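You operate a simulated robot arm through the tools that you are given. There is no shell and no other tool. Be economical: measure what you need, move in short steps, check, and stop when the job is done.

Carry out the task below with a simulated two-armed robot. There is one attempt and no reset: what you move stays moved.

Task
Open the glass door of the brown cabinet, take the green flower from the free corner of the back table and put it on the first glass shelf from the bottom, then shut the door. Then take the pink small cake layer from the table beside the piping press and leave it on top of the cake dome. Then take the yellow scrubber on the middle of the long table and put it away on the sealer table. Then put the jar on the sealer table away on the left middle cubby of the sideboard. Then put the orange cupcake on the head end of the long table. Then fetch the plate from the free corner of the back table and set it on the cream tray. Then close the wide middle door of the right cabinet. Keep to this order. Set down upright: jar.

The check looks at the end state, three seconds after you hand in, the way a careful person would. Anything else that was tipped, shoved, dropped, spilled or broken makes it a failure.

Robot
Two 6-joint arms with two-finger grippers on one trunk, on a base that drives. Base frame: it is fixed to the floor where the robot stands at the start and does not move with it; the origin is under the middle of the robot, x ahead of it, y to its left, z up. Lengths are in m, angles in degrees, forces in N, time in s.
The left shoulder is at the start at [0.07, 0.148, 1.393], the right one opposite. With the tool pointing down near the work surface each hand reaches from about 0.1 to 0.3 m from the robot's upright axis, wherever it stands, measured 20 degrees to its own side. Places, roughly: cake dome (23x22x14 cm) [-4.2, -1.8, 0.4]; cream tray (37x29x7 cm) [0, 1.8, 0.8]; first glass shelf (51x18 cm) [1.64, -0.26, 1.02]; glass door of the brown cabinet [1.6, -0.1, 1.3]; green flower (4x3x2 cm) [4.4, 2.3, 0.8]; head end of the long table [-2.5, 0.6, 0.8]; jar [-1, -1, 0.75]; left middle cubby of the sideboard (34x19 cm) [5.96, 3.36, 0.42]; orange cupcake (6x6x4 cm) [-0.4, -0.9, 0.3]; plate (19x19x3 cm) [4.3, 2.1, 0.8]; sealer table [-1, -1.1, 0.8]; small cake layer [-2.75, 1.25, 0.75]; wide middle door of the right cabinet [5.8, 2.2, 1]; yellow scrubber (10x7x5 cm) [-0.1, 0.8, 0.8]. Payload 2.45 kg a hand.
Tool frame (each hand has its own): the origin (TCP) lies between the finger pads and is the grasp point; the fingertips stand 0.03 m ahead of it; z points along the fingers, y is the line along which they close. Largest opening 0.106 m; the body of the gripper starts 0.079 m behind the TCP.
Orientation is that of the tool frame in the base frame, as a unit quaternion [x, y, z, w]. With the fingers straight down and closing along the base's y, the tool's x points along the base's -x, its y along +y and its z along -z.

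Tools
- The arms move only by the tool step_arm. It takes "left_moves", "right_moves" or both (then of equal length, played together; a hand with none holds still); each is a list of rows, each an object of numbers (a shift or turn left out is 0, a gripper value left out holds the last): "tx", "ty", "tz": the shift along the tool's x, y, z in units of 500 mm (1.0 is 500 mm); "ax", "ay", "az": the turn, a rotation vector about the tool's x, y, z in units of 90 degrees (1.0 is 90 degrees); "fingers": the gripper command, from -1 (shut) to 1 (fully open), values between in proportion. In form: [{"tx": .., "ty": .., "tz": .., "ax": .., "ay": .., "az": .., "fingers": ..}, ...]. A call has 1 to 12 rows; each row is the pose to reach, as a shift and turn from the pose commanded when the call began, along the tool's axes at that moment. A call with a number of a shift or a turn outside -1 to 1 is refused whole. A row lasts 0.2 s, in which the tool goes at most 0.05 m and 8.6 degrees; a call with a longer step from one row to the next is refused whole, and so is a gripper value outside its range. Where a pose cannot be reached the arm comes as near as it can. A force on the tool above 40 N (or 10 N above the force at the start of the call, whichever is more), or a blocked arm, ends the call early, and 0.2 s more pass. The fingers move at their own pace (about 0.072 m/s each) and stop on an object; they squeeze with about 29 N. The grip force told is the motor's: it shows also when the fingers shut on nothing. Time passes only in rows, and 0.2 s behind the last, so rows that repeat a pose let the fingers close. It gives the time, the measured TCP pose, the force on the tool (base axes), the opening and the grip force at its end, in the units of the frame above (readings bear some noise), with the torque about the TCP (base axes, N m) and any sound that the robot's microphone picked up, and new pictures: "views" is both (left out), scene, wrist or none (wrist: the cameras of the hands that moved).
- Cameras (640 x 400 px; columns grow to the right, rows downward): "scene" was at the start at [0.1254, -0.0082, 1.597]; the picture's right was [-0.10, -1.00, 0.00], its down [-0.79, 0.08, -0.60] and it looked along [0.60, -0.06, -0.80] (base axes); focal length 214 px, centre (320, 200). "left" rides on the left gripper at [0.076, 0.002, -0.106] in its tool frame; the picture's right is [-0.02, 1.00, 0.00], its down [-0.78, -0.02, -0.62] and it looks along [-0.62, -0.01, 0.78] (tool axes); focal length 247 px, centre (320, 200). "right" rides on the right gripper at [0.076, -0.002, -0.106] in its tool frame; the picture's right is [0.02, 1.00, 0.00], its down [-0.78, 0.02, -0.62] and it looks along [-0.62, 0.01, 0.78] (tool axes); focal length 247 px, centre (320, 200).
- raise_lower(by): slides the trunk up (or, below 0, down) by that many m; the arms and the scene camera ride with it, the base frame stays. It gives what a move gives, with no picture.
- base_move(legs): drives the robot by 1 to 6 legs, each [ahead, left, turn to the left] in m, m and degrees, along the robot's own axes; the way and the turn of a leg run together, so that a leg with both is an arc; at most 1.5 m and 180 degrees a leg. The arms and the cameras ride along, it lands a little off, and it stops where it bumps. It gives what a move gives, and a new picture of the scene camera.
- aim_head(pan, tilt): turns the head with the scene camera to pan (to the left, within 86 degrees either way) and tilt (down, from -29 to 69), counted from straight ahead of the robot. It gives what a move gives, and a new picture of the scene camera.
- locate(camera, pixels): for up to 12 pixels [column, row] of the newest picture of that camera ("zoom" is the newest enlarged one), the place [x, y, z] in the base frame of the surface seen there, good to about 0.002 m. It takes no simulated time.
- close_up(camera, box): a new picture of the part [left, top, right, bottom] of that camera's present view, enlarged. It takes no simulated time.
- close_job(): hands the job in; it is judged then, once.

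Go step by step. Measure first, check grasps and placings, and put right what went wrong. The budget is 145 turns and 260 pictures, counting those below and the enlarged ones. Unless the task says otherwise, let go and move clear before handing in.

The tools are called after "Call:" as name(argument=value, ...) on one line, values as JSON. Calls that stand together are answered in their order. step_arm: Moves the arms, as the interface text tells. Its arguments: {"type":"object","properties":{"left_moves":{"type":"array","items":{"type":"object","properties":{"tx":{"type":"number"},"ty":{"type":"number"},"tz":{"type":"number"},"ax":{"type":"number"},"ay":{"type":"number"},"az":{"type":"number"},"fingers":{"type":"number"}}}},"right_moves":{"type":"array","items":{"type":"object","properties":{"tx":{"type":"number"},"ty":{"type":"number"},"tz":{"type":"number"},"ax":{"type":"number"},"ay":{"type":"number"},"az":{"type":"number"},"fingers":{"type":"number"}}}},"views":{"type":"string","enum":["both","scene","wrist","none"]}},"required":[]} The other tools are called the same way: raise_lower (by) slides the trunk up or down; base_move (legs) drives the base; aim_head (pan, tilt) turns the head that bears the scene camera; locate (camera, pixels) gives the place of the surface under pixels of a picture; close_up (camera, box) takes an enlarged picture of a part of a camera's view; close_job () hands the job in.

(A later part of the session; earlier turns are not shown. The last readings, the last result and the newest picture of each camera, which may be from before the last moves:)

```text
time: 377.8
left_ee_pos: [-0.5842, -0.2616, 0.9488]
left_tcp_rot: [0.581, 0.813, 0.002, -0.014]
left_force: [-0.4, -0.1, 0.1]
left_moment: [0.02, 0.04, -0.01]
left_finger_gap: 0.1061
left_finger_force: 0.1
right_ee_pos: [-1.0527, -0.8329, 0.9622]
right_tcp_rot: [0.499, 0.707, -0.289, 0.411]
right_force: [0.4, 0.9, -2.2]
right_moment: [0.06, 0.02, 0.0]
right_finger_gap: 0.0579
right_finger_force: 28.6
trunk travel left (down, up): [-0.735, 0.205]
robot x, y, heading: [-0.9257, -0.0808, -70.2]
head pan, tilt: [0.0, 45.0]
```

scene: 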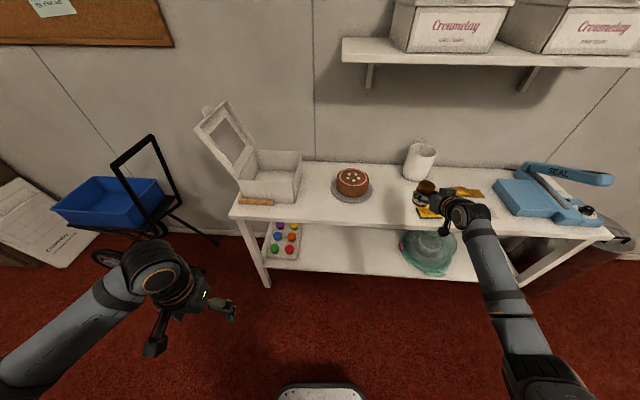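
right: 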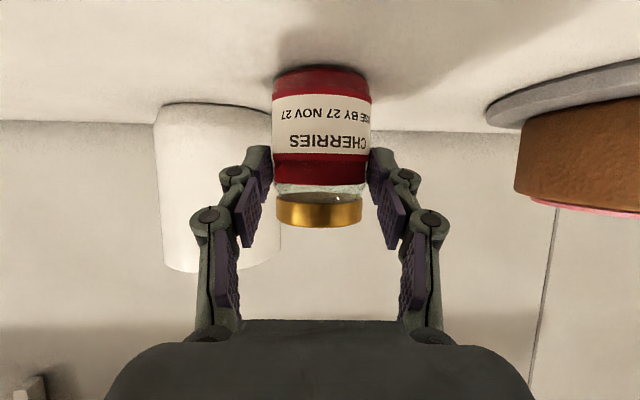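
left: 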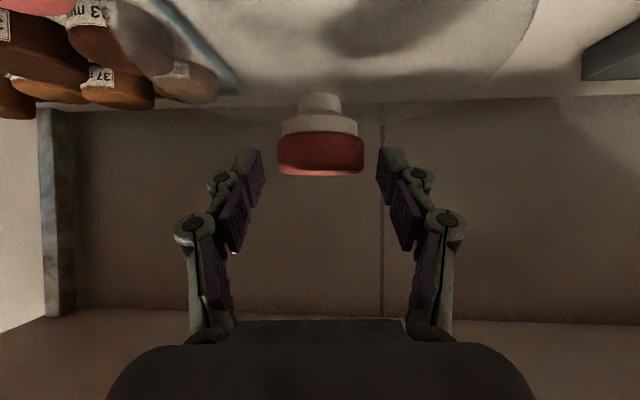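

The jar is held upright (gap 0.058). I turn to the long aisle heading and drive toward the far end.

Call:
base_move(legs=[[0, 0, 86], [1.3, 0, 0], [1.3, 0, 0]])

```text
time: 394.1
left_ee_pos: [1.7954, 0.9545, 0.9482]
left_tcp_rot: [-0.126, 0.992, -0.008, -0.013]
left_force: [0.2, -0.1, 0.0]
left_moment: [-0.01, 0.01, 0.02]
left_finger_gap: 0.1059
left_finger_force: 0.0
right_ee_pos: [2.3245, 0.4421, 0.9621]
right_tcp_rot: [-0.113, 0.858, 0.067, 0.496]
right_force: [-0.4, -0.4, -2.3]
right_moment: [-0.05, 0.06, 0.01]
right_finger_gap: 0.0581
right_finger_force: 28.6
trunk travel left (down, up): [-0.735, 0.205]
robot x, y, heading: [1.5815, 0.625, 15.3]
head pan, tilt: [0.0, 45.0]
```

scene: 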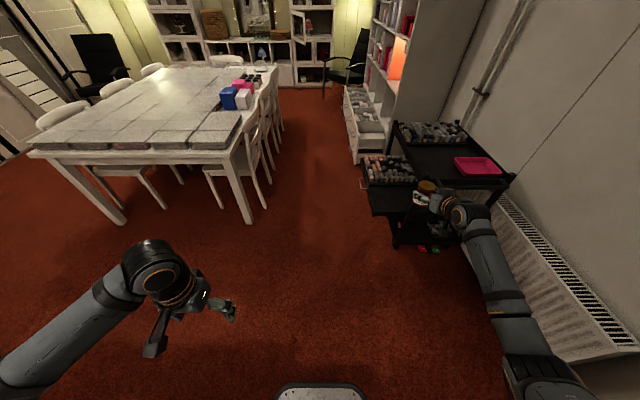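

Position (1.58,0.625), on course. I raise the trunk for clearance, continue up the aisle, turn left beyond the table and pass between table end and the ajar door.

Call:
raise_lower(by=0.15)

Call:
base_move(legs=[[1.35, 0.08, 0.7], [1.35, 0, 0], [0, 0, 90], [0, -0.65, 0]])

Call:
aim_head(pan=-20, tilt=45)

```text
time: 395.9
left_ee_pos: [1.7949, 0.9548, 1.0988]
left_tcp_rot: [-0.126, 0.992, -0.008, -0.012]
left_force: [0.3, 0.7, -0.2]
left_moment: [0.02, 0.02, -0.01]
left_finger_gap: 0.1058
left_finger_force: 0.1
right_ee_pos: [2.3258, 0.4436, 1.1135]
right_tcp_rot: [-0.113, 0.858, 0.067, 0.497]
right_force: [0.2, 0.1, -3.3]
right_moment: [0.0, 0.02, 0.0]
right_finger_gap: 0.0578
right_finger_force: 29.1
trunk travel left (down, up): [-0.885, 0.055]
robot x, y, heading: [1.5806, 0.6268, 15.2]
head pan, tilt: [0.0, 45.0]
```

```text
time: 415.8
left_ee_pos: [4.4255, 1.8621, 1.099]
left_tcp_rot: [0.791, -0.611, 0.014, 0.003]
left_force: [-0.9, 0.3, 0.2]
left_moment: [0.03, -0.02, 0.02]
left_finger_gap: 0.106
left_finger_force: 0.1
right_ee_pos: [4.9355, 2.3943, 1.1125]
right_tcp_rot: [0.687, -0.525, -0.399, -0.304]
right_force: [0.6, -0.2, -2.3]
right_moment: [-0.09, -0.01, 0.01]
right_finger_gap: 0.058
right_finger_force: 28.7
trunk travel left (down, up): [-0.885, 0.055]
robot x, y, heading: [4.7503, 1.6526, 105.4]
head pan, tilt: [0.0, 45.0]
```

scene: 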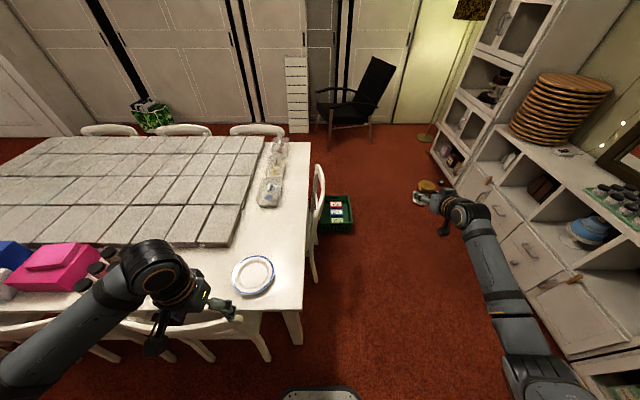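

```text
time: 416.7
left_ee_pos: [4.4255, 1.8615, 1.098]
left_tcp_rot: [0.79, -0.613, 0.014, 0.003]
left_force: [0.9, -0.2, -0.5]
left_moment: [0.02, -0.01, 0.04]
left_finger_gap: 0.1062
left_finger_force: 0.2
right_ee_pos: [4.9377, 2.3936, 1.1138]
right_tcp_rot: [0.687, -0.526, -0.399, -0.303]
right_force: [-0.4, 0.4, -1.8]
right_moment: [0.01, -0.02, 0.0]
right_finger_gap: 0.058
right_finger_force: 29.1
trunk travel left (down, up): [-0.885, 0.055]
robot x, y, heading: [4.7533, 1.6478, 105.2]
head pan, tilt: [-20.0, 45.0]
```

scene: 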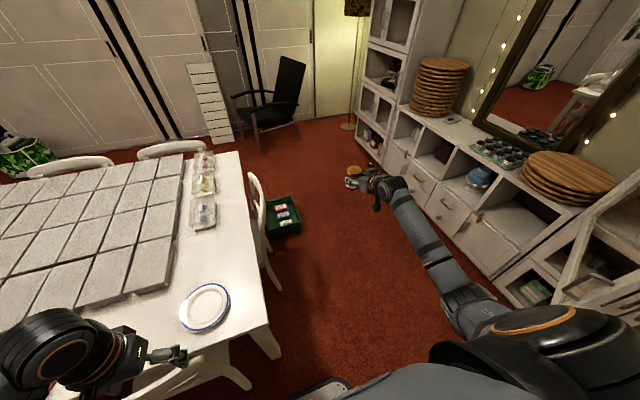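

Now I see the sideboard's row of open cubbies; I zoom and locate each to identify the left middle one near (5.96,3.36).

Call:
close_up(camera="scene", box=[340, 60, 640, 280])

Call:
locate(camera="scene", pixels=[[405, 135], [398, 125], [425, 150], [437, 158], [470, 190], [520, 225], [392, 112], [418, 128], [452, 148], [498, 185], [410, 152], [440, 175]])

```text
1.82 times, centred on (490, 170) of scene
```

zoom: 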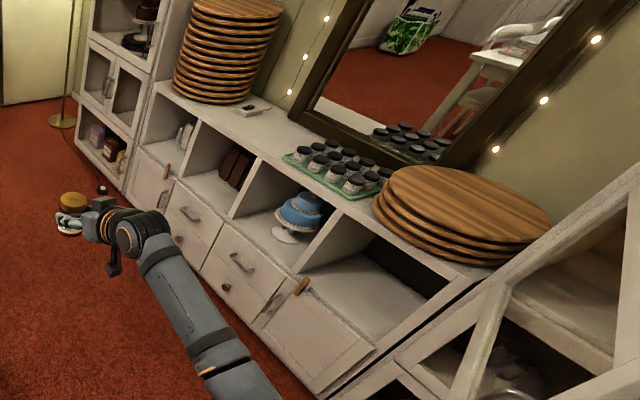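

```text
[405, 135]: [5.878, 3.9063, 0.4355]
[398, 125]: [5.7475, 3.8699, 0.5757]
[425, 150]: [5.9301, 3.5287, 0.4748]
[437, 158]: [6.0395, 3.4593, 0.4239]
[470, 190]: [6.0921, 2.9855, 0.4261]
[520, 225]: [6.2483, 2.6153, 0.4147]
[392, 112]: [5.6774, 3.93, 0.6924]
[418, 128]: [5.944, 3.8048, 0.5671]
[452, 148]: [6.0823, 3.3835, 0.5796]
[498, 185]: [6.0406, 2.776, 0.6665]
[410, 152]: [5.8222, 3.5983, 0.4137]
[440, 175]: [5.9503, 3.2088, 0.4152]
```

The second cubby (brown boxes, floor z 0.415) matches (5.96,3.36). I aim for jar spot (5.94,3.32). I drive round past the crate and turn to face the sideboard.

Call:
base_move(legs=[[0, -0.4, 0], [0.75, 0, 0], [0.55, -0.25, 0], [0, 0, -89], [0, 0.3, 0]])

Call:
raise_lower(by=-0.4)

Call:
raise_lower(by=-0.2)

Call:
aim_head(pan=-15, tilt=35)

```text
time: 431.4
left_ee_pos: [5.1723, 3.6921, 1.0995]
left_tcp_rot: [-0.121, 0.992, -0.007, -0.013]
left_force: [-1.1, -0.1, 0.0]
left_moment: [0.08, 0.0, 0.01]
left_finger_gap: 0.106
left_finger_force: 0.0
right_ee_pos: [5.6997, 3.1765, 1.1112]
right_tcp_rot: [-0.11, 0.858, 0.067, 0.498]
right_force: [-0.1, -1.3, -3.0]
right_moment: [-0.02, 0.07, 0.02]
right_finger_gap: 0.0578
right_finger_force: 28.9
trunk travel left (down, up): [-0.885, 0.055]
robot x, y, heading: [4.9578, 3.3685, 14.8]
head pan, tilt: [-20.0, 45.0]
```

scene: 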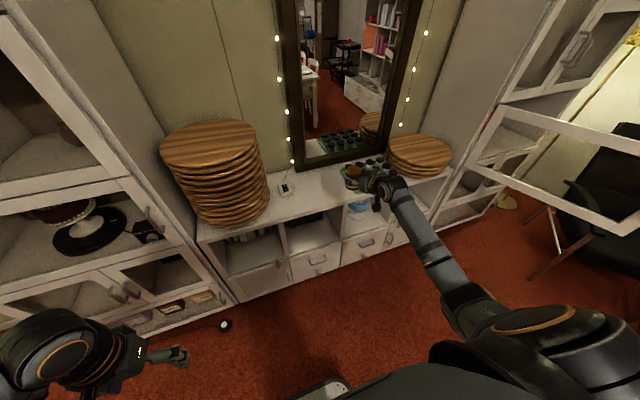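

```text
time: 435.2
left_ee_pos: [5.1733, 3.6933, 0.6977]
left_tcp_rot: [-0.121, 0.993, -0.007, -0.012]
left_force: [0.7, 0.0, -0.1]
left_moment: [-0.01, -0.03, -0.03]
left_finger_gap: 0.1059
left_finger_force: 0.0
right_ee_pos: [5.6996, 3.1779, 0.7131]
right_tcp_rot: [-0.11, 0.859, 0.065, 0.497]
right_force: [0.0, 0.2, -1.4]
right_moment: [0.02, 0.04, -0.01]
right_finger_gap: 0.0581
right_finger_force: 29.1
trunk travel left (down, up): [-0.485, 0.455]
robot x, y, heading: [4.9559, 3.369, 14.9]
head pan, tilt: [-20.0, 45.0]
```

```text
time: 437.4
left_ee_pos: [5.1727, 3.6943, 0.4996]
left_tcp_rot: [-0.121, 0.993, -0.008, -0.012]
left_force: [0.0, -0.6, -0.1]
left_moment: [0.01, 0.02, 0.0]
left_finger_gap: 0.1059
left_finger_force: 0.1
right_ee_pos: [5.6985, 3.1774, 0.5128]
right_tcp_rot: [-0.11, 0.858, 0.065, 0.497]
right_force: [0.4, 0.0, -0.9]
right_moment: [-0.04, 0.06, 0.04]
right_finger_gap: 0.0579
right_finger_force: 29.1
trunk travel left (down, up): [-0.285, 0.655]
robot x, y, heading: [4.9539, 3.3667, 14.7]
head pan, tilt: [-20.0, 45.0]
```

```text
time: 438.1
left_ee_pos: [5.1721, 3.693, 0.4989]
left_tcp_rot: [-0.121, 0.993, -0.008, -0.012]
left_force: [0.0, -0.1, 0.4]
left_moment: [0.0, -0.02, -0.03]
left_finger_gap: 0.1059
left_finger_force: 0.1
right_ee_pos: [5.6982, 3.1771, 0.5126]
right_tcp_rot: [-0.11, 0.858, 0.065, 0.498]
right_force: [-0.3, -0.9, -1.2]
right_moment: [-0.01, 0.07, 0.02]
right_finger_gap: 0.0579
right_finger_force: 29.0
trunk travel left (down, up): [-0.285, 0.655]
robot x, y, heading: [4.9584, 3.3704, 14.7]
head pan, tilt: [-15.0, 35.0]
```

scene: 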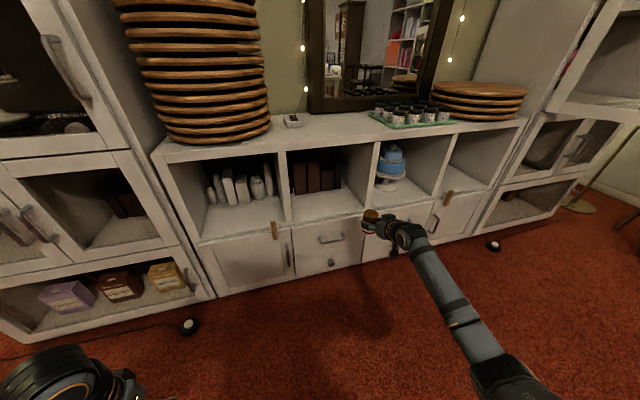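

Cubby 2 spans (290-375,150-220). I locate its floor and walls.

Call:
locate(camera="scene", pixels=[[295, 219], [362, 207], [330, 210], [340, 200], [310, 195], [335, 188], [290, 170], [377, 150], [330, 150], [375, 205], [330, 175]])

```text
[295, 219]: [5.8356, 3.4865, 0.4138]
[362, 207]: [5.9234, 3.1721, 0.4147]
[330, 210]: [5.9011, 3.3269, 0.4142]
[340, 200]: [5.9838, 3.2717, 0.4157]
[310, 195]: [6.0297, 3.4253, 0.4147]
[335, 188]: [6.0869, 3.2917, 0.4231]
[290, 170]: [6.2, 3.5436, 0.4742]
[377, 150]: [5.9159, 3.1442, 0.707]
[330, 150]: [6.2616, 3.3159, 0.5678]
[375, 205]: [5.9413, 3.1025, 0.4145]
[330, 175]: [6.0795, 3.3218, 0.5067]
```

Target jar spot (5.955,3.33): 0.267 m ahead and 0.083 m left. I strafe, drive most of it, and check.

Call:
base_move(legs=[[0, 0.083, 0], [0.2, 0, 0]])

Call:
step_arm(right_moves=[{"fingers": -1}], views="wrist")

```text
time: 440.3
left_ee_pos: [5.3448, 3.8239, 0.499]
left_tcp_rot: [-0.122, 0.992, -0.007, -0.014]
left_force: [0.0, -0.3, -0.4]
left_moment: [-0.03, 0.0, 0.02]
left_finger_gap: 0.1059
left_finger_force: 0.0
right_ee_pos: [5.871, 3.307, 0.5115]
right_tcp_rot: [-0.109, 0.858, 0.064, 0.498]
right_force: [-0.8, -0.3, -1.9]
right_moment: [0.01, 0.04, -0.02]
right_finger_gap: 0.0579
right_finger_force: 29.8
trunk travel left (down, up): [-0.285, 0.655]
robot x, y, heading: [5.1267, 3.499, 14.9]
head pan, tilt: [-15.0, 35.0]
```

scene: 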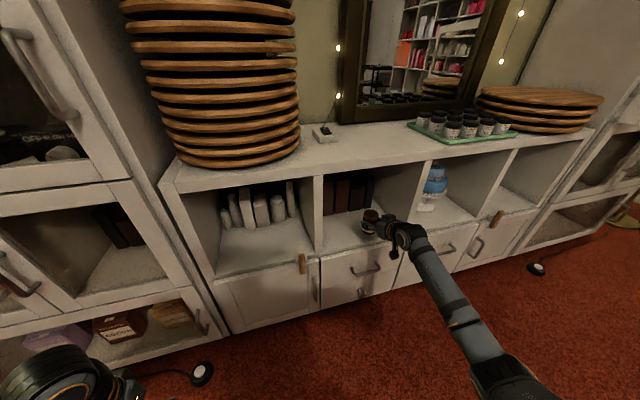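

```text
time: 440.7
left_ee_pos: [5.3453, 3.8239, 0.4985]
left_tcp_rot: [-0.121, 0.993, -0.008, -0.012]
left_force: [-0.1, 0.4, 0.7]
left_moment: [0.0, 0.0, 0.02]
left_finger_gap: 0.1059
left_finger_force: 0.1
right_ee_pos: [5.8717, 3.3068, 0.5128]
right_tcp_rot: [-0.11, 0.858, 0.065, 0.497]
right_force: [-0.3, 0.0, -1.9]
right_moment: [0.0, 0.07, -0.02]
right_finger_gap: 0.0582
right_finger_force: 28.8
trunk travel left (down, up): [-0.285, 0.655]
robot x, y, heading: [5.1273, 3.4947, 14.8]
head pan, tilt: [-15.0, 35.0]
```

right: 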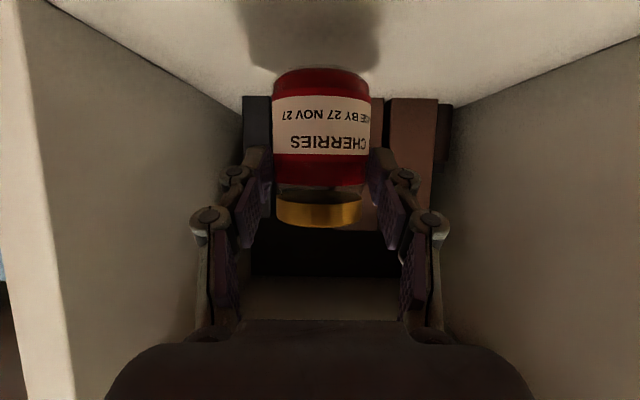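

Jar is inside the cubby, upright. 0.065 m further, then down 0.034, release.

Call:
step_arm(right_moves=[{"tz": 0.056, "tx": -0.032, "fingers": -1}, {"tz": 0.113, "tx": -0.064, "fingers": -1}, {"tz": 0.125, "tx": -0.043, "fingers": -1}, {"tz": 0.137, "tx": -0.022, "fingers": -1}, {"tz": 0.143, "tx": -0.012, "fingers": -1}, {"tz": 0.146, "tx": -0.007, "fingers": -1}], views="wrist")

```text
time: 442.1
left_ee_pos: [5.3457, 3.8232, 0.4994]
left_tcp_rot: [-0.121, 0.993, -0.007, -0.011]
left_force: [-0.1, 0.5, 0.2]
left_moment: [-0.02, -0.01, 0.03]
left_finger_gap: 0.1059
left_finger_force: 0.1
right_ee_pos: [5.9352, 3.3233, 0.4794]
right_tcp_rot: [-0.109, 0.859, 0.064, 0.497]
right_force: [1.1, -0.2, -1.2]
right_moment: [0.0, 0.07, 0.0]
right_finger_gap: 0.0579
right_finger_force: 29.5
trunk travel left (down, up): [-0.285, 0.655]
robot x, y, heading: [5.1294, 3.5006, 14.8]
head pan, tilt: [-15.0, 35.0]
```

right: 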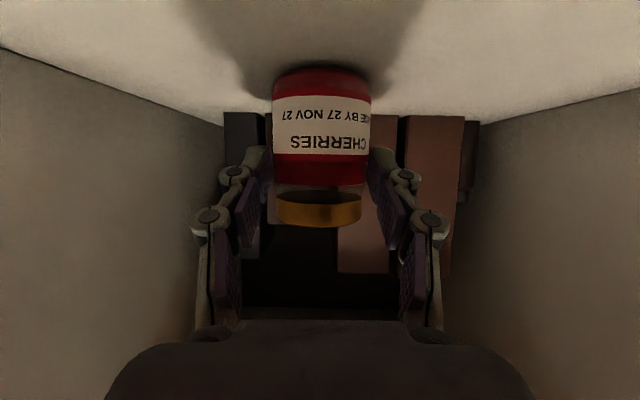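

Nearly touching: 2 mm more, open, and withdraw.

Call:
step_arm(right_moves=[{"tz": 0.002, "tx": 0.0035, "fingers": -1}, {"tz": 0.002, "tx": 0.0035, "fingers": 0.5}, {"tz": 0.002, "tx": 0.0035, "fingers": 0.5}, {"tz": 0.002, "tx": 0.0035, "fingers": 0.5}, {"tz": -0.05, "tx": 0.032, "fingers": 0.5}, {"tz": -0.1, "tx": 0.062, "fingers": 0.5}, {"tz": -0.15, "tx": 0.092, "fingers": 0.5}], views="wrist")

Call:
base_move(legs=[[-0.3, 0, 0]])

```text
time: 443.7
left_ee_pos: [5.3451, 3.8241, 0.499]
left_tcp_rot: [-0.121, 0.993, -0.008, -0.012]
left_force: [-0.5, 0.0, -0.8]
left_moment: [0.06, 0.05, -0.02]
left_finger_gap: 0.106
left_finger_force: 0.0
right_ee_pos: [5.8483, 3.3022, 0.4762]
right_tcp_rot: [-0.109, 0.858, 0.065, 0.498]
right_force: [0.0, -0.4, 0.4]
right_moment: [0.0, 0.0, 0.02]
right_finger_gap: 0.0794
right_finger_force: 0.0
trunk travel left (down, up): [-0.285, 0.655]
robot x, y, heading: [5.1325, 3.496, 14.8]
head pan, tilt: [-15.0, 35.0]
```

right: 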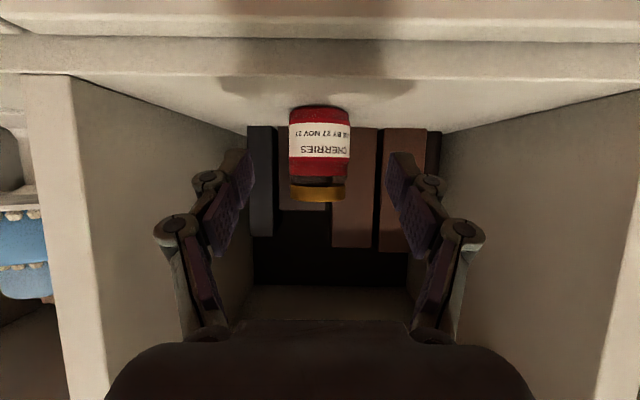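

```text
time: 445.8
left_ee_pos: [5.0535, 3.7465, 0.4997]
left_tcp_rot: [-0.118, 0.993, -0.008, -0.012]
left_force: [-0.3, 0.6, -0.3]
left_moment: [0.03, -0.02, 0.0]
left_finger_gap: 0.106
left_finger_force: 0.1
right_ee_pos: [5.554, 3.2213, 0.4776]
right_tcp_rot: [-0.107, 0.858, 0.063, 0.498]
right_force: [-0.4, 0.3, -0.3]
right_moment: [0.03, -0.01, 0.02]
right_finger_gap: 0.0794
right_finger_force: 0.1
trunk travel left (down, up): [-0.285, 0.655]
robot x, y, heading: [4.8335, 3.4204, 14.6]
head pan, tilt: [-15.0, 35.0]
```

scene: 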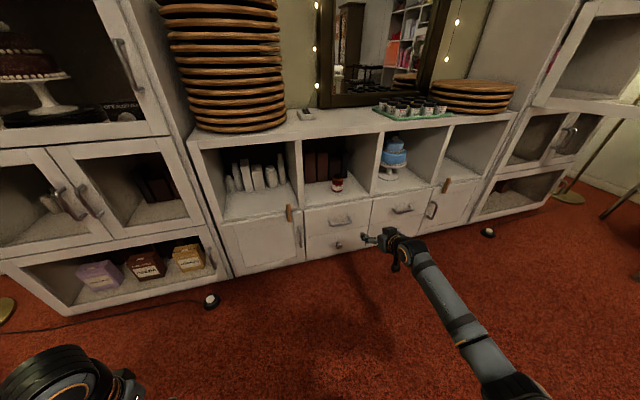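

The jar stands upright in the left middle cubby. Now back for the cupcake: I raise the trunk and drive the reverse way.

Call:
raise_lower(by=0.4)

Call:
raise_lower(by=0.2)

Call:
base_move(legs=[[0, 0, -90], [0.5, 0, 0], [0.5, -0.2, 0], [0, 0, -90], [0, 0.74, 0]])

Call:
base_move(legs=[[1.4, 0, 0], [1.4, 0, 0]])

```text
time: 449.6
left_ee_pos: [5.0523, 3.7461, 0.8982]
left_tcp_rot: [-0.118, 0.993, -0.008, -0.012]
left_force: [1.0, 0.8, -1.2]
left_moment: [-0.02, 0.0, 0.02]
left_finger_gap: 0.1059
left_finger_force: 0.0
right_ee_pos: [5.5532, 3.2218, 0.8752]
right_tcp_rot: [-0.108, 0.858, 0.064, 0.497]
right_force: [0.3, -0.5, -0.6]
right_moment: [0.01, 0.02, 0.0]
right_finger_gap: 0.0795
right_finger_force: 0.0
trunk travel left (down, up): [-0.685, 0.255]
robot x, y, heading: [4.8356, 3.4193, 14.3]
head pan, tilt: [-15.0, 35.0]
```

```text
time: 451.8
left_ee_pos: [5.0514, 3.7458, 1.0994]
left_tcp_rot: [-0.118, 0.993, -0.008, -0.013]
left_force: [-0.3, -0.9, 0.4]
left_moment: [0.03, 0.0, 0.0]
left_finger_gap: 0.106
left_finger_force: 0.0
right_ee_pos: [5.5545, 3.2224, 1.0771]
right_tcp_rot: [-0.108, 0.859, 0.063, 0.497]
right_force: [0.3, 0.1, -0.2]
right_moment: [-0.02, 0.01, 0.02]
right_finger_gap: 0.0792
right_finger_force: 0.0
trunk travel left (down, up): [-0.885, 0.055]
robot x, y, heading: [4.8338, 3.4239, 14.3]
head pan, tilt: [-15.0, 35.0]
```

```text
time: 453.2
left_ee_pos: [5.1026, 3.706, 1.0985]
left_tcp_rot: [-0.038, 0.999, -0.006, -0.013]
left_force: [0.4, -0.2, 0.7]
left_moment: [-0.01, 0.01, -0.01]
left_finger_gap: 0.1062
left_finger_force: 0.0
right_ee_pos: [5.5124, 3.1075, 1.0775]
right_tcp_rot: [-0.036, 0.864, 0.022, 0.501]
right_force: [-0.3, -0.2, -0.3]
right_moment: [-0.01, -0.01, -0.02]
right_finger_gap: 0.0797
right_finger_force: 0.1
trunk travel left (down, up): [-0.885, 0.055]
robot x, y, heading: [4.8351, 3.4237, 5.3]
head pan, tilt: [-15.0, 35.0]
stopped in leg 1: the robot was blocked; the commanded pose is now the measured one
```

scene: 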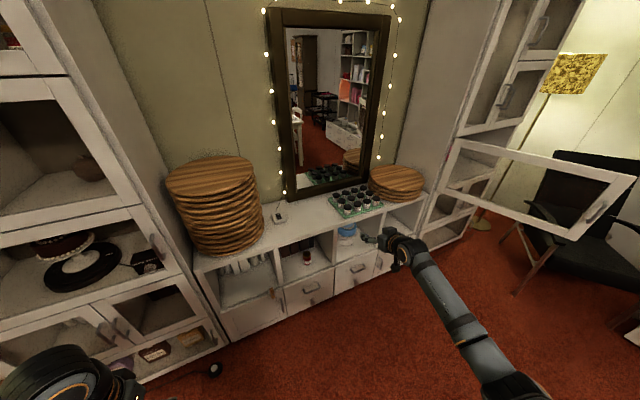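

```text
time: 456.9
left_ee_pos: [5.7454, 3.7684, 1.0988]
left_tcp_rot: [-0.03, 0.999, -0.004, -0.027]
left_force: [1.2, -0.3, 0.0]
left_moment: [-0.03, 0.02, 0.01]
left_finger_gap: 0.1059
left_finger_force: 0.1
right_ee_pos: [6.1656, 3.1734, 1.0786]
right_tcp_rot: [-0.039, 0.864, 0.024, 0.502]
right_force: [-1.0, -0.1, -0.3]
right_moment: [0.04, 0.0, 0.0]
right_finger_gap: 0.0795
right_finger_force: 0.0
trunk travel left (down, up): [-0.885, 0.055]
robot x, y, heading: [5.4889, 3.4832, 5.2]
head pan, tilt: [-15.0, 35.0]
stopped in leg 1: the force on the tool passed its limit at 162 N (the readings are from after the stop); the commanded pose is now the measured one
```

scene: 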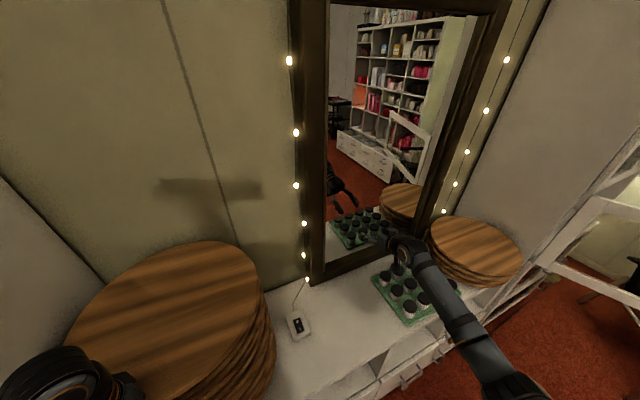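

The turn was blocked (rear near the crate) and the second drive then went ahead into the sideboard; I must check for damage. I back off and inspect the board stack and crate.

Call:
base_move(legs=[[-0.3, 0, 0]])

Call:
aim_head(pan=0, tilt=35)

Call:
aim_head(pan=86, tilt=50)

Call:
aim_head(pan=-86, tilt=50)

```text
time: 457.8
left_ee_pos: [5.7395, 3.7673, 1.1]
left_tcp_rot: [-0.028, 0.999, -0.004, -0.022]
left_force: [-0.5, 0.4, 0.1]
left_moment: [0.0, 0.1, -0.03]
left_finger_gap: 0.1059
left_finger_force: 0.2
right_ee_pos: [6.1577, 3.1699, 1.0749]
right_tcp_rot: [-0.04, 0.865, 0.024, 0.5]
right_force: [0.5, 0.6, -0.5]
right_moment: [0.0, 0.01, -0.01]
right_finger_gap: 0.0794
right_finger_force: 0.2
trunk travel left (down, up): [-0.885, 0.055]
robot x, y, heading: [5.4762, 3.4809, 5.6]
head pan, tilt: [-15.0, 35.0]
stopped in leg 1: the force on the tool passed its limit at 58 N (the readings are from after the stop); the commanded pose is now the measured one
```

scene: 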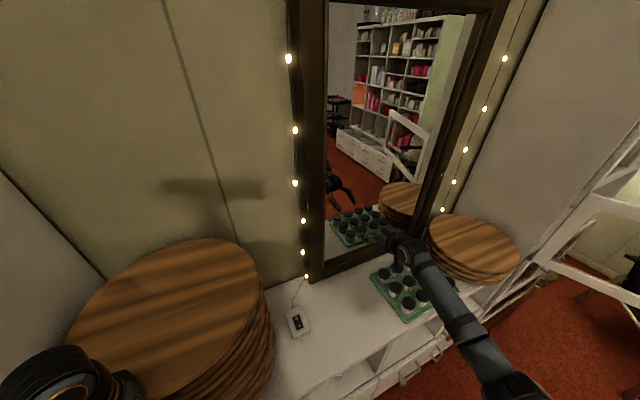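

```text
time: 458.5
left_ee_pos: [5.7352, 3.767, 1.1014]
left_tcp_rot: [-0.028, 0.999, -0.003, -0.02]
left_force: [0.2, -0.3, 0.2]
left_moment: [0.0, -0.03, 0.01]
left_finger_gap: 0.1061
left_finger_force: 0.2
right_ee_pos: [6.1536, 3.1712, 1.078]
right_tcp_rot: [-0.04, 0.864, 0.025, 0.501]
right_force: [-0.4, -0.4, -0.1]
right_moment: [0.0, 0.0, 0.02]
right_finger_gap: 0.0795
right_finger_force: 0.0
trunk travel left (down, up): [-0.885, 0.055]
robot x, y, heading: [5.4732, 3.485, 5.6]
head pan, tilt: [0.0, 35.0]
```

scene: 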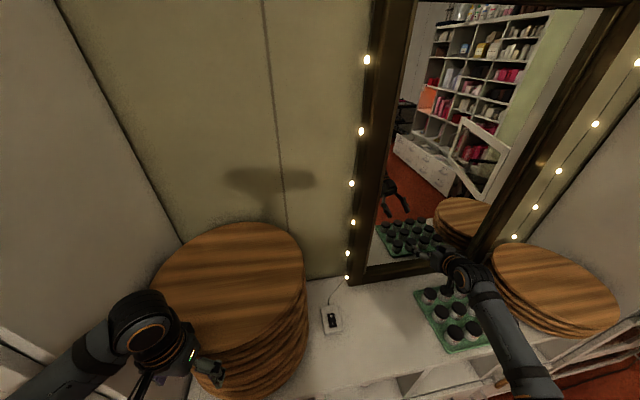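

```text
time: 460.1
left_ee_pos: [5.7362, 3.7673, 1.1018]
left_tcp_rot: [-0.029, 0.999, -0.004, -0.021]
left_force: [-0.3, -0.1, -0.3]
left_moment: [-0.01, 0.01, 0.01]
left_finger_gap: 0.106
left_finger_force: 0.1
right_ee_pos: [6.1537, 3.1703, 1.0769]
right_tcp_rot: [-0.039, 0.864, 0.023, 0.501]
right_force: [-1.5, -1.0, -1.0]
right_moment: [-0.02, -0.02, -0.02]
right_finger_gap: 0.0797
right_finger_force: 0.1
trunk travel left (down, up): [-0.885, 0.055]
robot x, y, heading: [5.477, 3.485, 5.5]
head pan, tilt: [85.9, 50.0]
```

scene: 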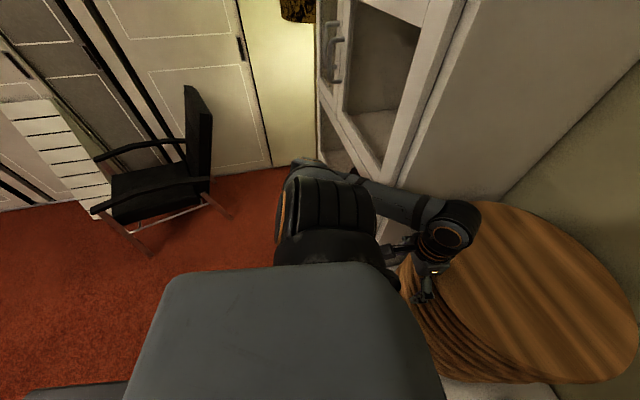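

```text
time: 462.7
left_ee_pos: [5.7354, 3.7685, 1.1004]
left_tcp_rot: [-0.029, 0.999, -0.003, -0.021]
left_force: [0.2, 0.1, 1.2]
left_moment: [0.0, 0.0, 0.01]
left_finger_gap: 0.1058
left_finger_force: 0.1
right_ee_pos: [6.153, 3.1697, 1.0774]
right_tcp_rot: [-0.04, 0.864, 0.025, 0.501]
right_force: [0.5, 0.4, -0.4]
right_moment: [0.01, 0.01, 0.0]
right_finger_gap: 0.0797
right_finger_force: 0.0
trunk travel left (down, up): [-0.885, 0.055]
robot x, y, heading: [5.4775, 3.4814, 5.3]
head pan, tilt: [-85.9, 50.0]
```

scene: 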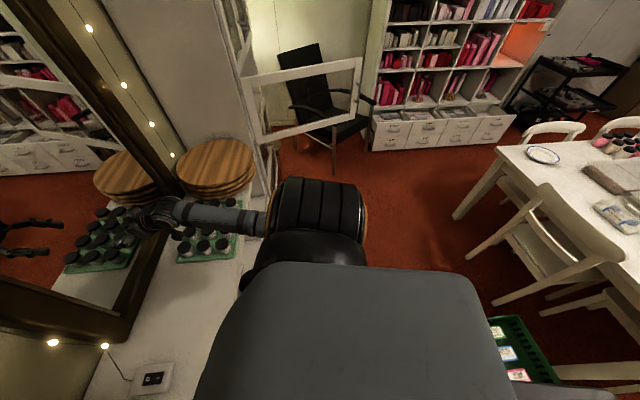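

The stack looks still neat; the left hand is beside it and something resists backing. I look through the left camera and zoom on that area.

Call:
step_arm(left_moves=[{"tz": 0}], right_moves=[{"tz": 0}], views="wrist")

Call:
aim_head(pan=60, tilt=45)

```text
time: 463.1
left_ee_pos: [5.7358, 3.7671, 1.101]
left_tcp_rot: [-0.028, 0.999, -0.003, -0.021]
left_force: [0.5, -0.7, 0.5]
left_moment: [0.0, 0.01, -0.02]
left_finger_gap: 0.1058
left_finger_force: 0.1
right_ee_pos: [6.1527, 3.1701, 1.0773]
right_tcp_rot: [-0.04, 0.864, 0.024, 0.501]
right_force: [0.8, 0.6, 0.4]
right_moment: [0.01, -0.01, 0.01]
right_finger_gap: 0.0795
right_finger_force: 0.1
trunk travel left (down, up): [-0.885, 0.055]
robot x, y, heading: [5.4737, 3.4805, 5.4]
head pan, tilt: [-85.9, 50.0]
```

right: 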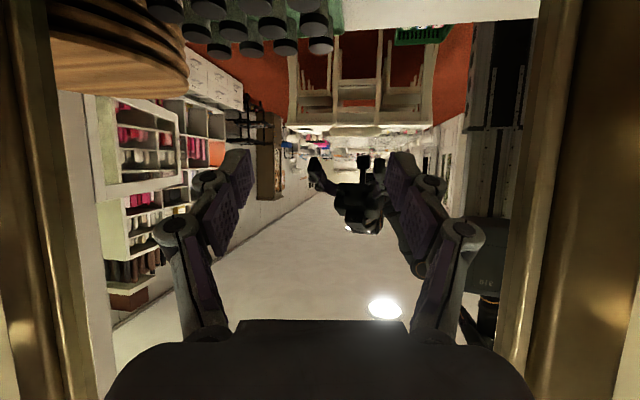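
left: 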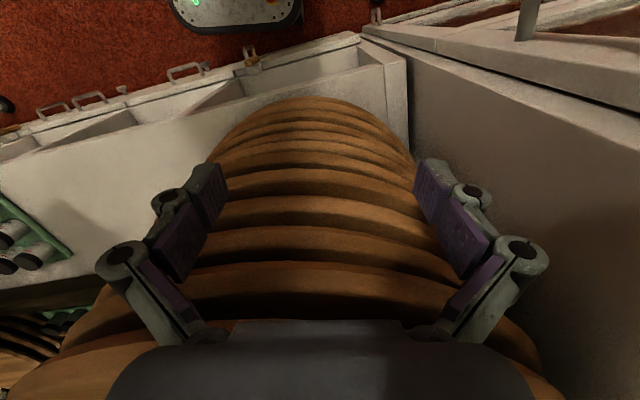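

```text
time: 465.4
left_ee_pos: [5.7356, 3.7678, 1.1003]
left_tcp_rot: [-0.029, 0.999, -0.003, -0.021]
left_force: [0.3, -0.1, -0.4]
left_moment: [0.03, -0.01, 0.01]
left_finger_gap: 0.1061
left_finger_force: 0.1
right_ee_pos: [6.152, 3.1712, 1.0771]
right_tcp_rot: [-0.04, 0.864, 0.024, 0.501]
right_force: [-0.2, 0.0, 0.0]
right_moment: [-0.01, -0.01, 0.03]
right_finger_gap: 0.0795
right_finger_force: 0.1
trunk travel left (down, up): [-0.885, 0.055]
robot x, y, heading: [5.4755, 3.4791, 5.5]
head pan, tilt: [60.0, 45.0]
```

scene: 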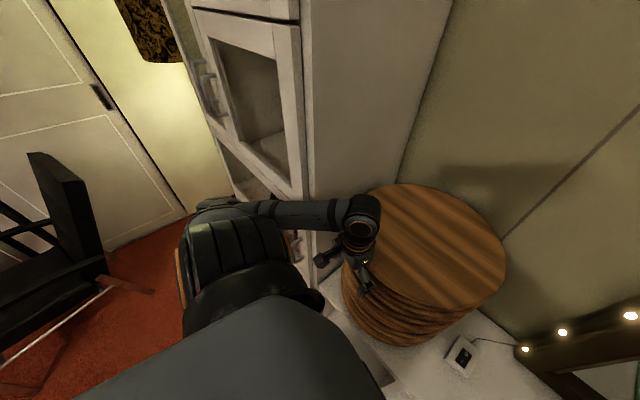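

I check whether the stack leans: locate the top board's rim and the lower boards' edges.

Call:
locate(camera="scene", pixels=[[425, 245], [400, 186], [504, 262], [440, 310], [375, 275], [430, 320], [420, 335], [405, 345], [345, 290], [350, 310], [480, 300], [370, 195]])

Call:
locate(camera="left", pixels=[[310, 280], [310, 245], [310, 210], [310, 180], [310, 155], [310, 135], [310, 120], [310, 110], [310, 102], [460, 150], [400, 100], [310, 310]])

Call:
close_up(camera="scene", box=[290, 170, 520, 360])

```text
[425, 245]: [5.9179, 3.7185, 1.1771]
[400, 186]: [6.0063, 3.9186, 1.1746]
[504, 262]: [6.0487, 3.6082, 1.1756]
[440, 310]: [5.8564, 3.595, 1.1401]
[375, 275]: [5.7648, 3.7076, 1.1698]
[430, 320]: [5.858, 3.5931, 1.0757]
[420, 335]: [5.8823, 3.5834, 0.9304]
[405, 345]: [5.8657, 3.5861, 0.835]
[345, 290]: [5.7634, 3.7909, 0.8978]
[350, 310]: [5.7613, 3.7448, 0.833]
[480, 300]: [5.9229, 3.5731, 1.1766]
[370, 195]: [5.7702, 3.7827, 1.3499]
```

```text
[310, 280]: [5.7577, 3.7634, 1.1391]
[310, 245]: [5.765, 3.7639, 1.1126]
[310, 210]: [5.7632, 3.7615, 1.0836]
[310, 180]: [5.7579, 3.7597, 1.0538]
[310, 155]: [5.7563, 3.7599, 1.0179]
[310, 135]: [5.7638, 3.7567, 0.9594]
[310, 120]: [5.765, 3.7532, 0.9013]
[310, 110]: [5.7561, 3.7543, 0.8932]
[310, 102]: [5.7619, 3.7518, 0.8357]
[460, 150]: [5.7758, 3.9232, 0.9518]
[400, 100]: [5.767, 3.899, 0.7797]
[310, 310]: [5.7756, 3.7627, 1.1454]
```

```text
2.11 times, centred on (405, 265) of scene
```

zoom: 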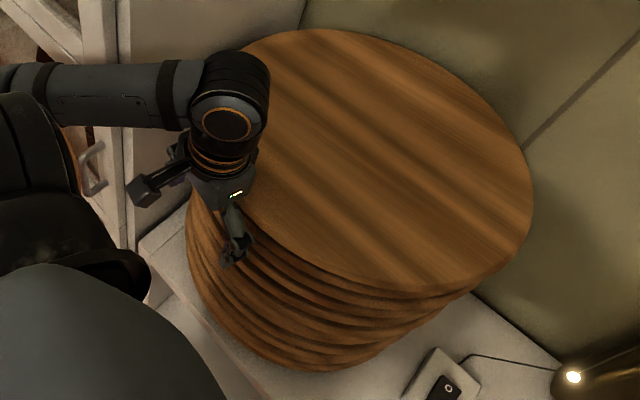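

The stack's near face is plumb at x≈5.76 over its whole height, so nothing shifted. I back away again.

Call:
base_move(legs=[[-0.05, -0.02, 0], [-0.25, -0.03, 0]])

Call:
aim_head(pan=-15, tilt=40)

```text
time: 467.8
left_ee_pos: [5.4484, 3.6903, 1.0993]
left_tcp_rot: [-0.029, 0.999, -0.002, -0.02]
left_force: [0.0, 0.2, 0.7]
left_moment: [-0.02, 0.0, 0.01]
left_finger_gap: 0.1055
left_finger_force: 0.2
right_ee_pos: [5.866, 3.093, 1.0763]
right_tcp_rot: [-0.039, 0.864, 0.023, 0.501]
right_force: [0.5, 0.1, -0.4]
right_moment: [-0.01, -0.01, 0.0]
right_finger_gap: 0.0793
right_finger_force: 0.2
trunk travel left (down, up): [-0.885, 0.055]
robot x, y, heading: [5.1867, 3.4021, 5.7]
head pan, tilt: [60.0, 45.0]
```

scene: 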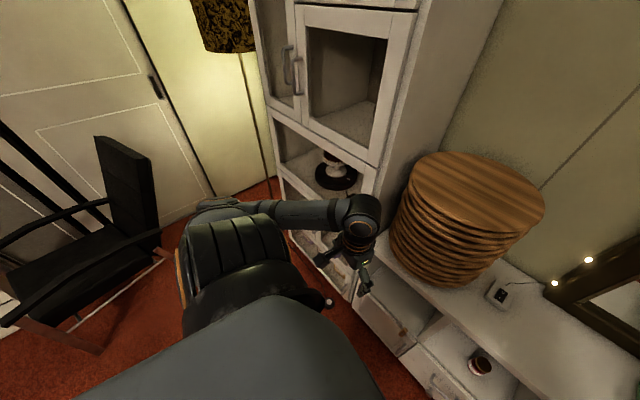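

```text
time: 469.2
left_ee_pos: [5.448, 3.6894, 1.1003]
left_tcp_rot: [-0.029, 0.999, -0.003, -0.02]
left_force: [0.5, -0.6, 1.5]
left_moment: [0.03, -0.01, -0.03]
left_finger_gap: 0.1061
left_finger_force: 0.0
right_ee_pos: [5.864, 3.0924, 1.0772]
right_tcp_rot: [-0.039, 0.865, 0.023, 0.501]
right_force: [-0.5, 0.5, 0.5]
right_moment: [0.01, 0.02, -0.01]
right_finger_gap: 0.0794
right_finger_force: 0.0
trunk travel left (down, up): [-0.885, 0.055]
robot x, y, heading: [5.1882, 3.4044, 5.7]
head pan, tilt: [-15.0, 40.0]
```

scene: 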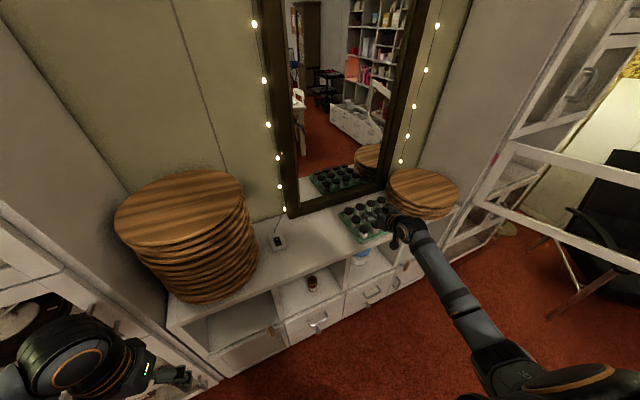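

Jar still upright, all in place. I turn here (clear of the crate) and weave back to the aisle.

Call:
base_move(legs=[[0, 0, -81], [0.6, 0, 0], [0.3, -0.43, 0], [0, 0, -90], [0, 0.7, 0]])

```text
time: 486.0
left_ee_pos: [4.9993, 1.4153, 1.1011]
left_tcp_rot: [0.992, 0.128, 0.02, -0.005]
left_force: [0.5, -0.4, 0.2]
left_moment: [-0.02, -0.01, 0.01]
left_finger_gap: 0.1059
left_finger_force: 0.0
right_ee_pos: [4.4727, 1.9183, 1.0776]
right_tcp_rot: [0.856, 0.124, -0.496, 0.074]
right_force: [-0.6, 0.4, -0.5]
right_moment: [-0.01, 0.02, 0.01]
right_finger_gap: 0.0793
right_finger_force: 0.1
trunk travel left (down, up): [-0.885, 0.055]
robot x, y, heading: [5.1966, 1.7473, -163.0]
head pan, tilt: [-15.0, 40.0]
```

scene: 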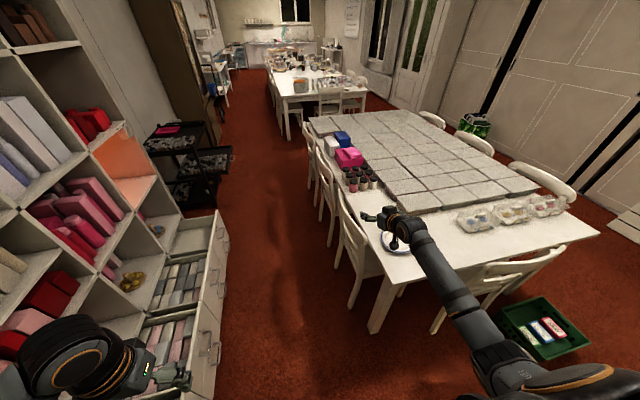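

On the aisle line (v≈0.245). I drive straight back 5.6 m in four legs and turn left to face the sealer table.

Call:
base_move(legs=[[1.4, 0.05, -1], [1.45, 0, 0], [1.45, 0, 0], [1.4, 0, 0], [0, 0, 90]])

Call:
raise_lower(by=-0.4)

Call:
aim_head(pan=-15, tilt=35)

```text
time: 517.0
left_ee_pos: [0.0885, -0.154, 1.1011]
left_tcp_rot: [0.617, 0.786, 0.01, -0.017]
left_force: [-0.4, 1.1, 0.4]
left_moment: [-0.02, -0.02, -0.01]
left_finger_gap: 0.106
left_finger_force: 0.1
right_ee_pos: [-0.4225, -0.6729, 1.0775]
right_tcp_rot: [0.522, 0.69, -0.301, 0.401]
right_force: [-1.3, 0.8, 0.2]
right_moment: [-0.03, -0.01, -0.02]
right_finger_gap: 0.0794
right_finger_force: 0.1
trunk travel left (down, up): [-0.885, 0.055]
robot x, y, heading: [-0.2425, 0.0481, -74.1]
head pan, tilt: [-15.0, 40.0]
```

scene: 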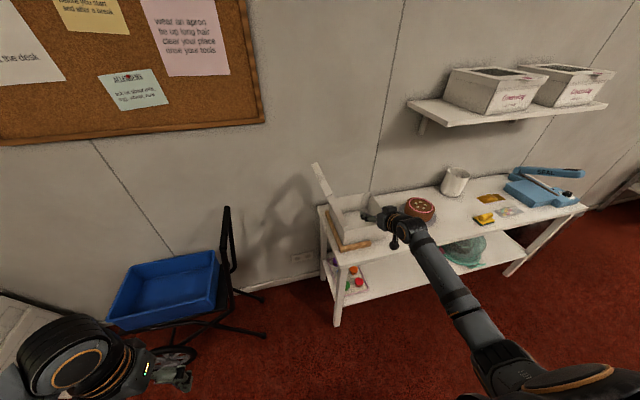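

```text
time: 519.5
left_ee_pos: [0.0885, -0.1518, 0.8052]
left_tcp_rot: [0.618, 0.786, 0.008, -0.018]
left_force: [0.7, -0.4, 0.3]
left_moment: [0.01, 0.02, 0.0]
left_finger_gap: 0.1059
left_finger_force: 0.0
right_ee_pos: [-0.4178, -0.6753, 0.8012]
right_tcp_rot: [0.513, 0.681, -0.315, 0.417]
right_force: [6.3, 8.4, 21.6]
right_moment: [-0.18, -1.34, 0.84]
right_finger_gap: 0.0536
right_finger_force: 9.1
trunk travel left (down, up): [-0.589, 0.351]
robot x, y, heading: [-0.2384, 0.0489, -74.0]
head pan, tilt: [-15.0, 40.0]
stopped: the force on the tool passed its limit at 55 N (the readings are from after the stop); the commanded pose is now the measured one
```

```text
time: 520.2
left_ee_pos: [0.0912, -0.1515, 0.804]
left_tcp_rot: [0.617, 0.786, 0.008, -0.017]
left_force: [-0.1, -0.1, -0.6]
left_moment: [0.01, -0.02, -0.01]
left_finger_gap: 0.1059
left_finger_force: 0.1
right_ee_pos: [-0.4176, -0.6761, 0.8022]
right_tcp_rot: [0.512, 0.683, -0.316, 0.415]
right_force: [12.5, -0.3, 27.3]
right_moment: [-0.5, -0.46, 0.36]
right_finger_gap: 0.0003
right_finger_force: 28.7
trunk travel left (down, up): [-0.589, 0.351]
robot x, y, heading: [-0.237, 0.0469, -74.1]
head pan, tilt: [-15.0, 35.0]
```

scene: 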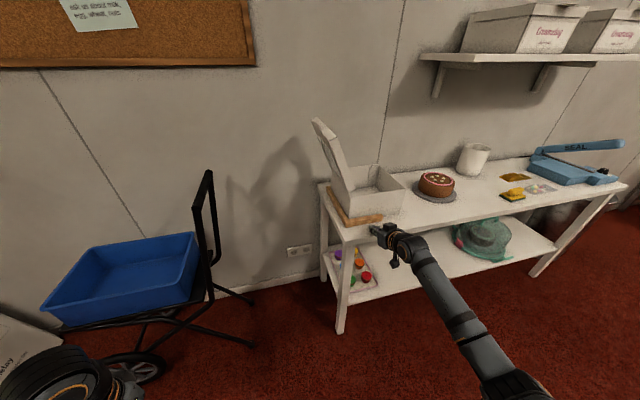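

The right hand came down on the table's front edge; I raise, back off, open the fingers and check the rolling pin.

Call:
raise_lower(by=0.12)

Call:
base_move(legs=[[-0.13, 0, 0]])

Call:
step_arm(right_moves=[{"fingers": 0.5}, {"fingers": 0.5}], views="wrist")

Call:
close_up(camera="scene", box=[300, 110, 540, 320])

```text
time: 521.7
left_ee_pos: [0.0891, -0.1552, 0.9245]
left_tcp_rot: [0.617, 0.787, 0.01, -0.018]
left_force: [-0.1, -0.7, 0.3]
left_moment: [-0.01, 0.0, -0.01]
left_finger_gap: 0.1059
left_finger_force: 0.0
right_ee_pos: [-0.4207, -0.6774, 0.9144]
right_tcp_rot: [0.516, 0.684, -0.311, 0.411]
right_force: [-0.4, 0.4, 0.4]
right_moment: [-0.02, 0.0, 0.0]
right_finger_gap: 0.0799
right_finger_force: 0.1
trunk travel left (down, up): [-0.709, 0.231]
robot x, y, heading: [-0.2436, 0.0486, -73.8]
head pan, tilt: [-15.0, 35.0]
```

```text
time: 523.0
left_ee_pos: [0.0527, -0.0302, 0.9227]
left_tcp_rot: [0.619, 0.785, 0.011, -0.018]
left_force: [-1.1, -0.5, -0.1]
left_moment: [0.0, -0.02, 0.0]
left_finger_gap: 0.1059
left_finger_force: 0.2
right_ee_pos: [-0.4585, -0.5505, 0.9155]
right_tcp_rot: [0.517, 0.683, -0.313, 0.41]
right_force: [0.4, 0.2, 0.0]
right_moment: [0.01, -0.04, -0.02]
right_finger_gap: 0.0792
right_finger_force: 0.0
trunk travel left (down, up): [-0.709, 0.231]
robot x, y, heading: [-0.2759, 0.1772, -73.9]
head pan, tilt: [-15.0, 35.0]
```

scene: 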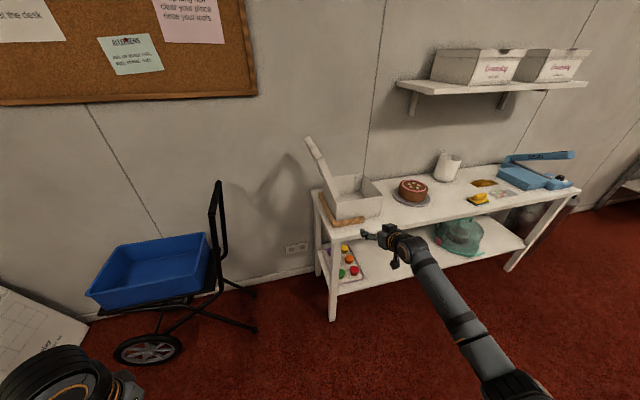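

```text
time: 523.6
left_ee_pos: [0.0529, -0.0283, 0.9251]
left_tcp_rot: [0.62, 0.784, 0.01, -0.017]
left_force: [0.6, 0.3, 0.5]
left_moment: [0.01, 0.01, 0.01]
left_finger_gap: 0.1062
left_finger_force: 0.0
right_ee_pos: [-0.4575, -0.5502, 0.9151]
right_tcp_rot: [0.517, 0.684, -0.312, 0.411]
right_force: [-0.3, 0.5, -0.2]
right_moment: [0.0, 0.0, -0.02]
right_finger_gap: 0.0794
right_finger_force: 0.2
trunk travel left (down, up): [-0.709, 0.231]
robot x, y, heading: [-0.2798, 0.1766, -74.0]
head pan, tilt: [-15.0, 35.0]
```

right: 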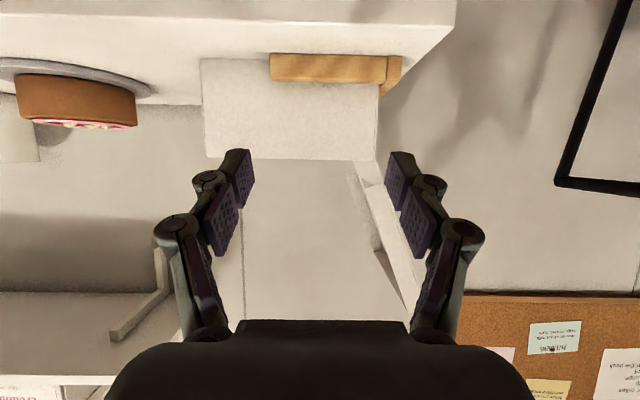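

```text
1.90 times, centred on (420, 215) of scene
```

zoom: 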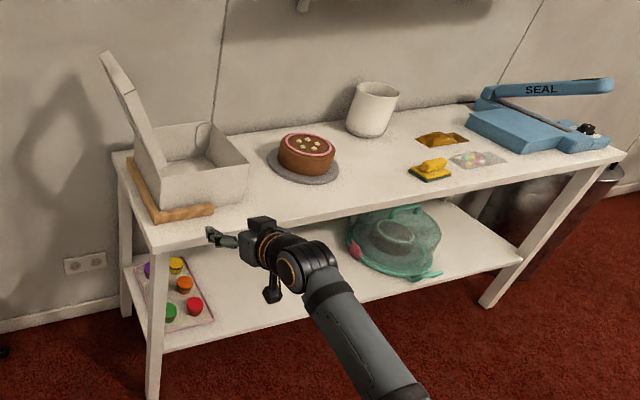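

Box and board look unchanged. The orange cupcake is at zoom (184,284) on the lower-shelf tray; I locate it and its neighbours.

Call:
locate(camera="zoom", pixels=[[184, 279], [176, 282], [192, 282], [184, 288], [176, 262], [194, 301], [170, 308], [149, 268], [210, 318], [155, 330], [190, 345], [165, 245]])

Call:
close_up(camera="scene", box=[310, 220, 400, 300])

```text
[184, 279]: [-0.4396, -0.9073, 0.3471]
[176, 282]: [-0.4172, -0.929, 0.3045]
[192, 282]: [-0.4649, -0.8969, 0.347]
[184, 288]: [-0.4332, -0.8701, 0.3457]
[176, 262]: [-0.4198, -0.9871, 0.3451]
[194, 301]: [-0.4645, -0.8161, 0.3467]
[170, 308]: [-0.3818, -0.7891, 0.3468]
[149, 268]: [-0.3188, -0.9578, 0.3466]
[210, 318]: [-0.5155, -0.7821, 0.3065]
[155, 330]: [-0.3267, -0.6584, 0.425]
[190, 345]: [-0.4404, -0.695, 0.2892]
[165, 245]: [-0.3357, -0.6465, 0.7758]
```

```text
5.00 times, centred on (355, 260) of scene
```

zoom: 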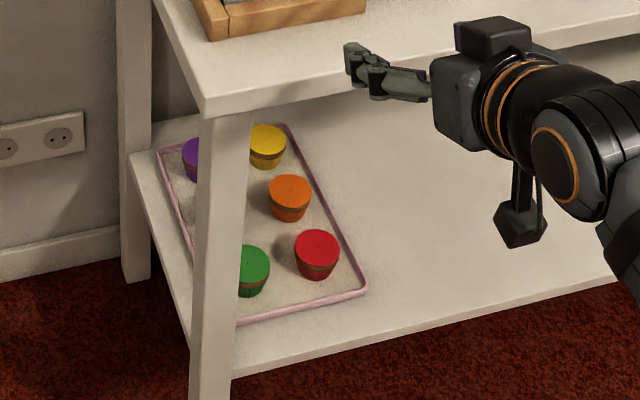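

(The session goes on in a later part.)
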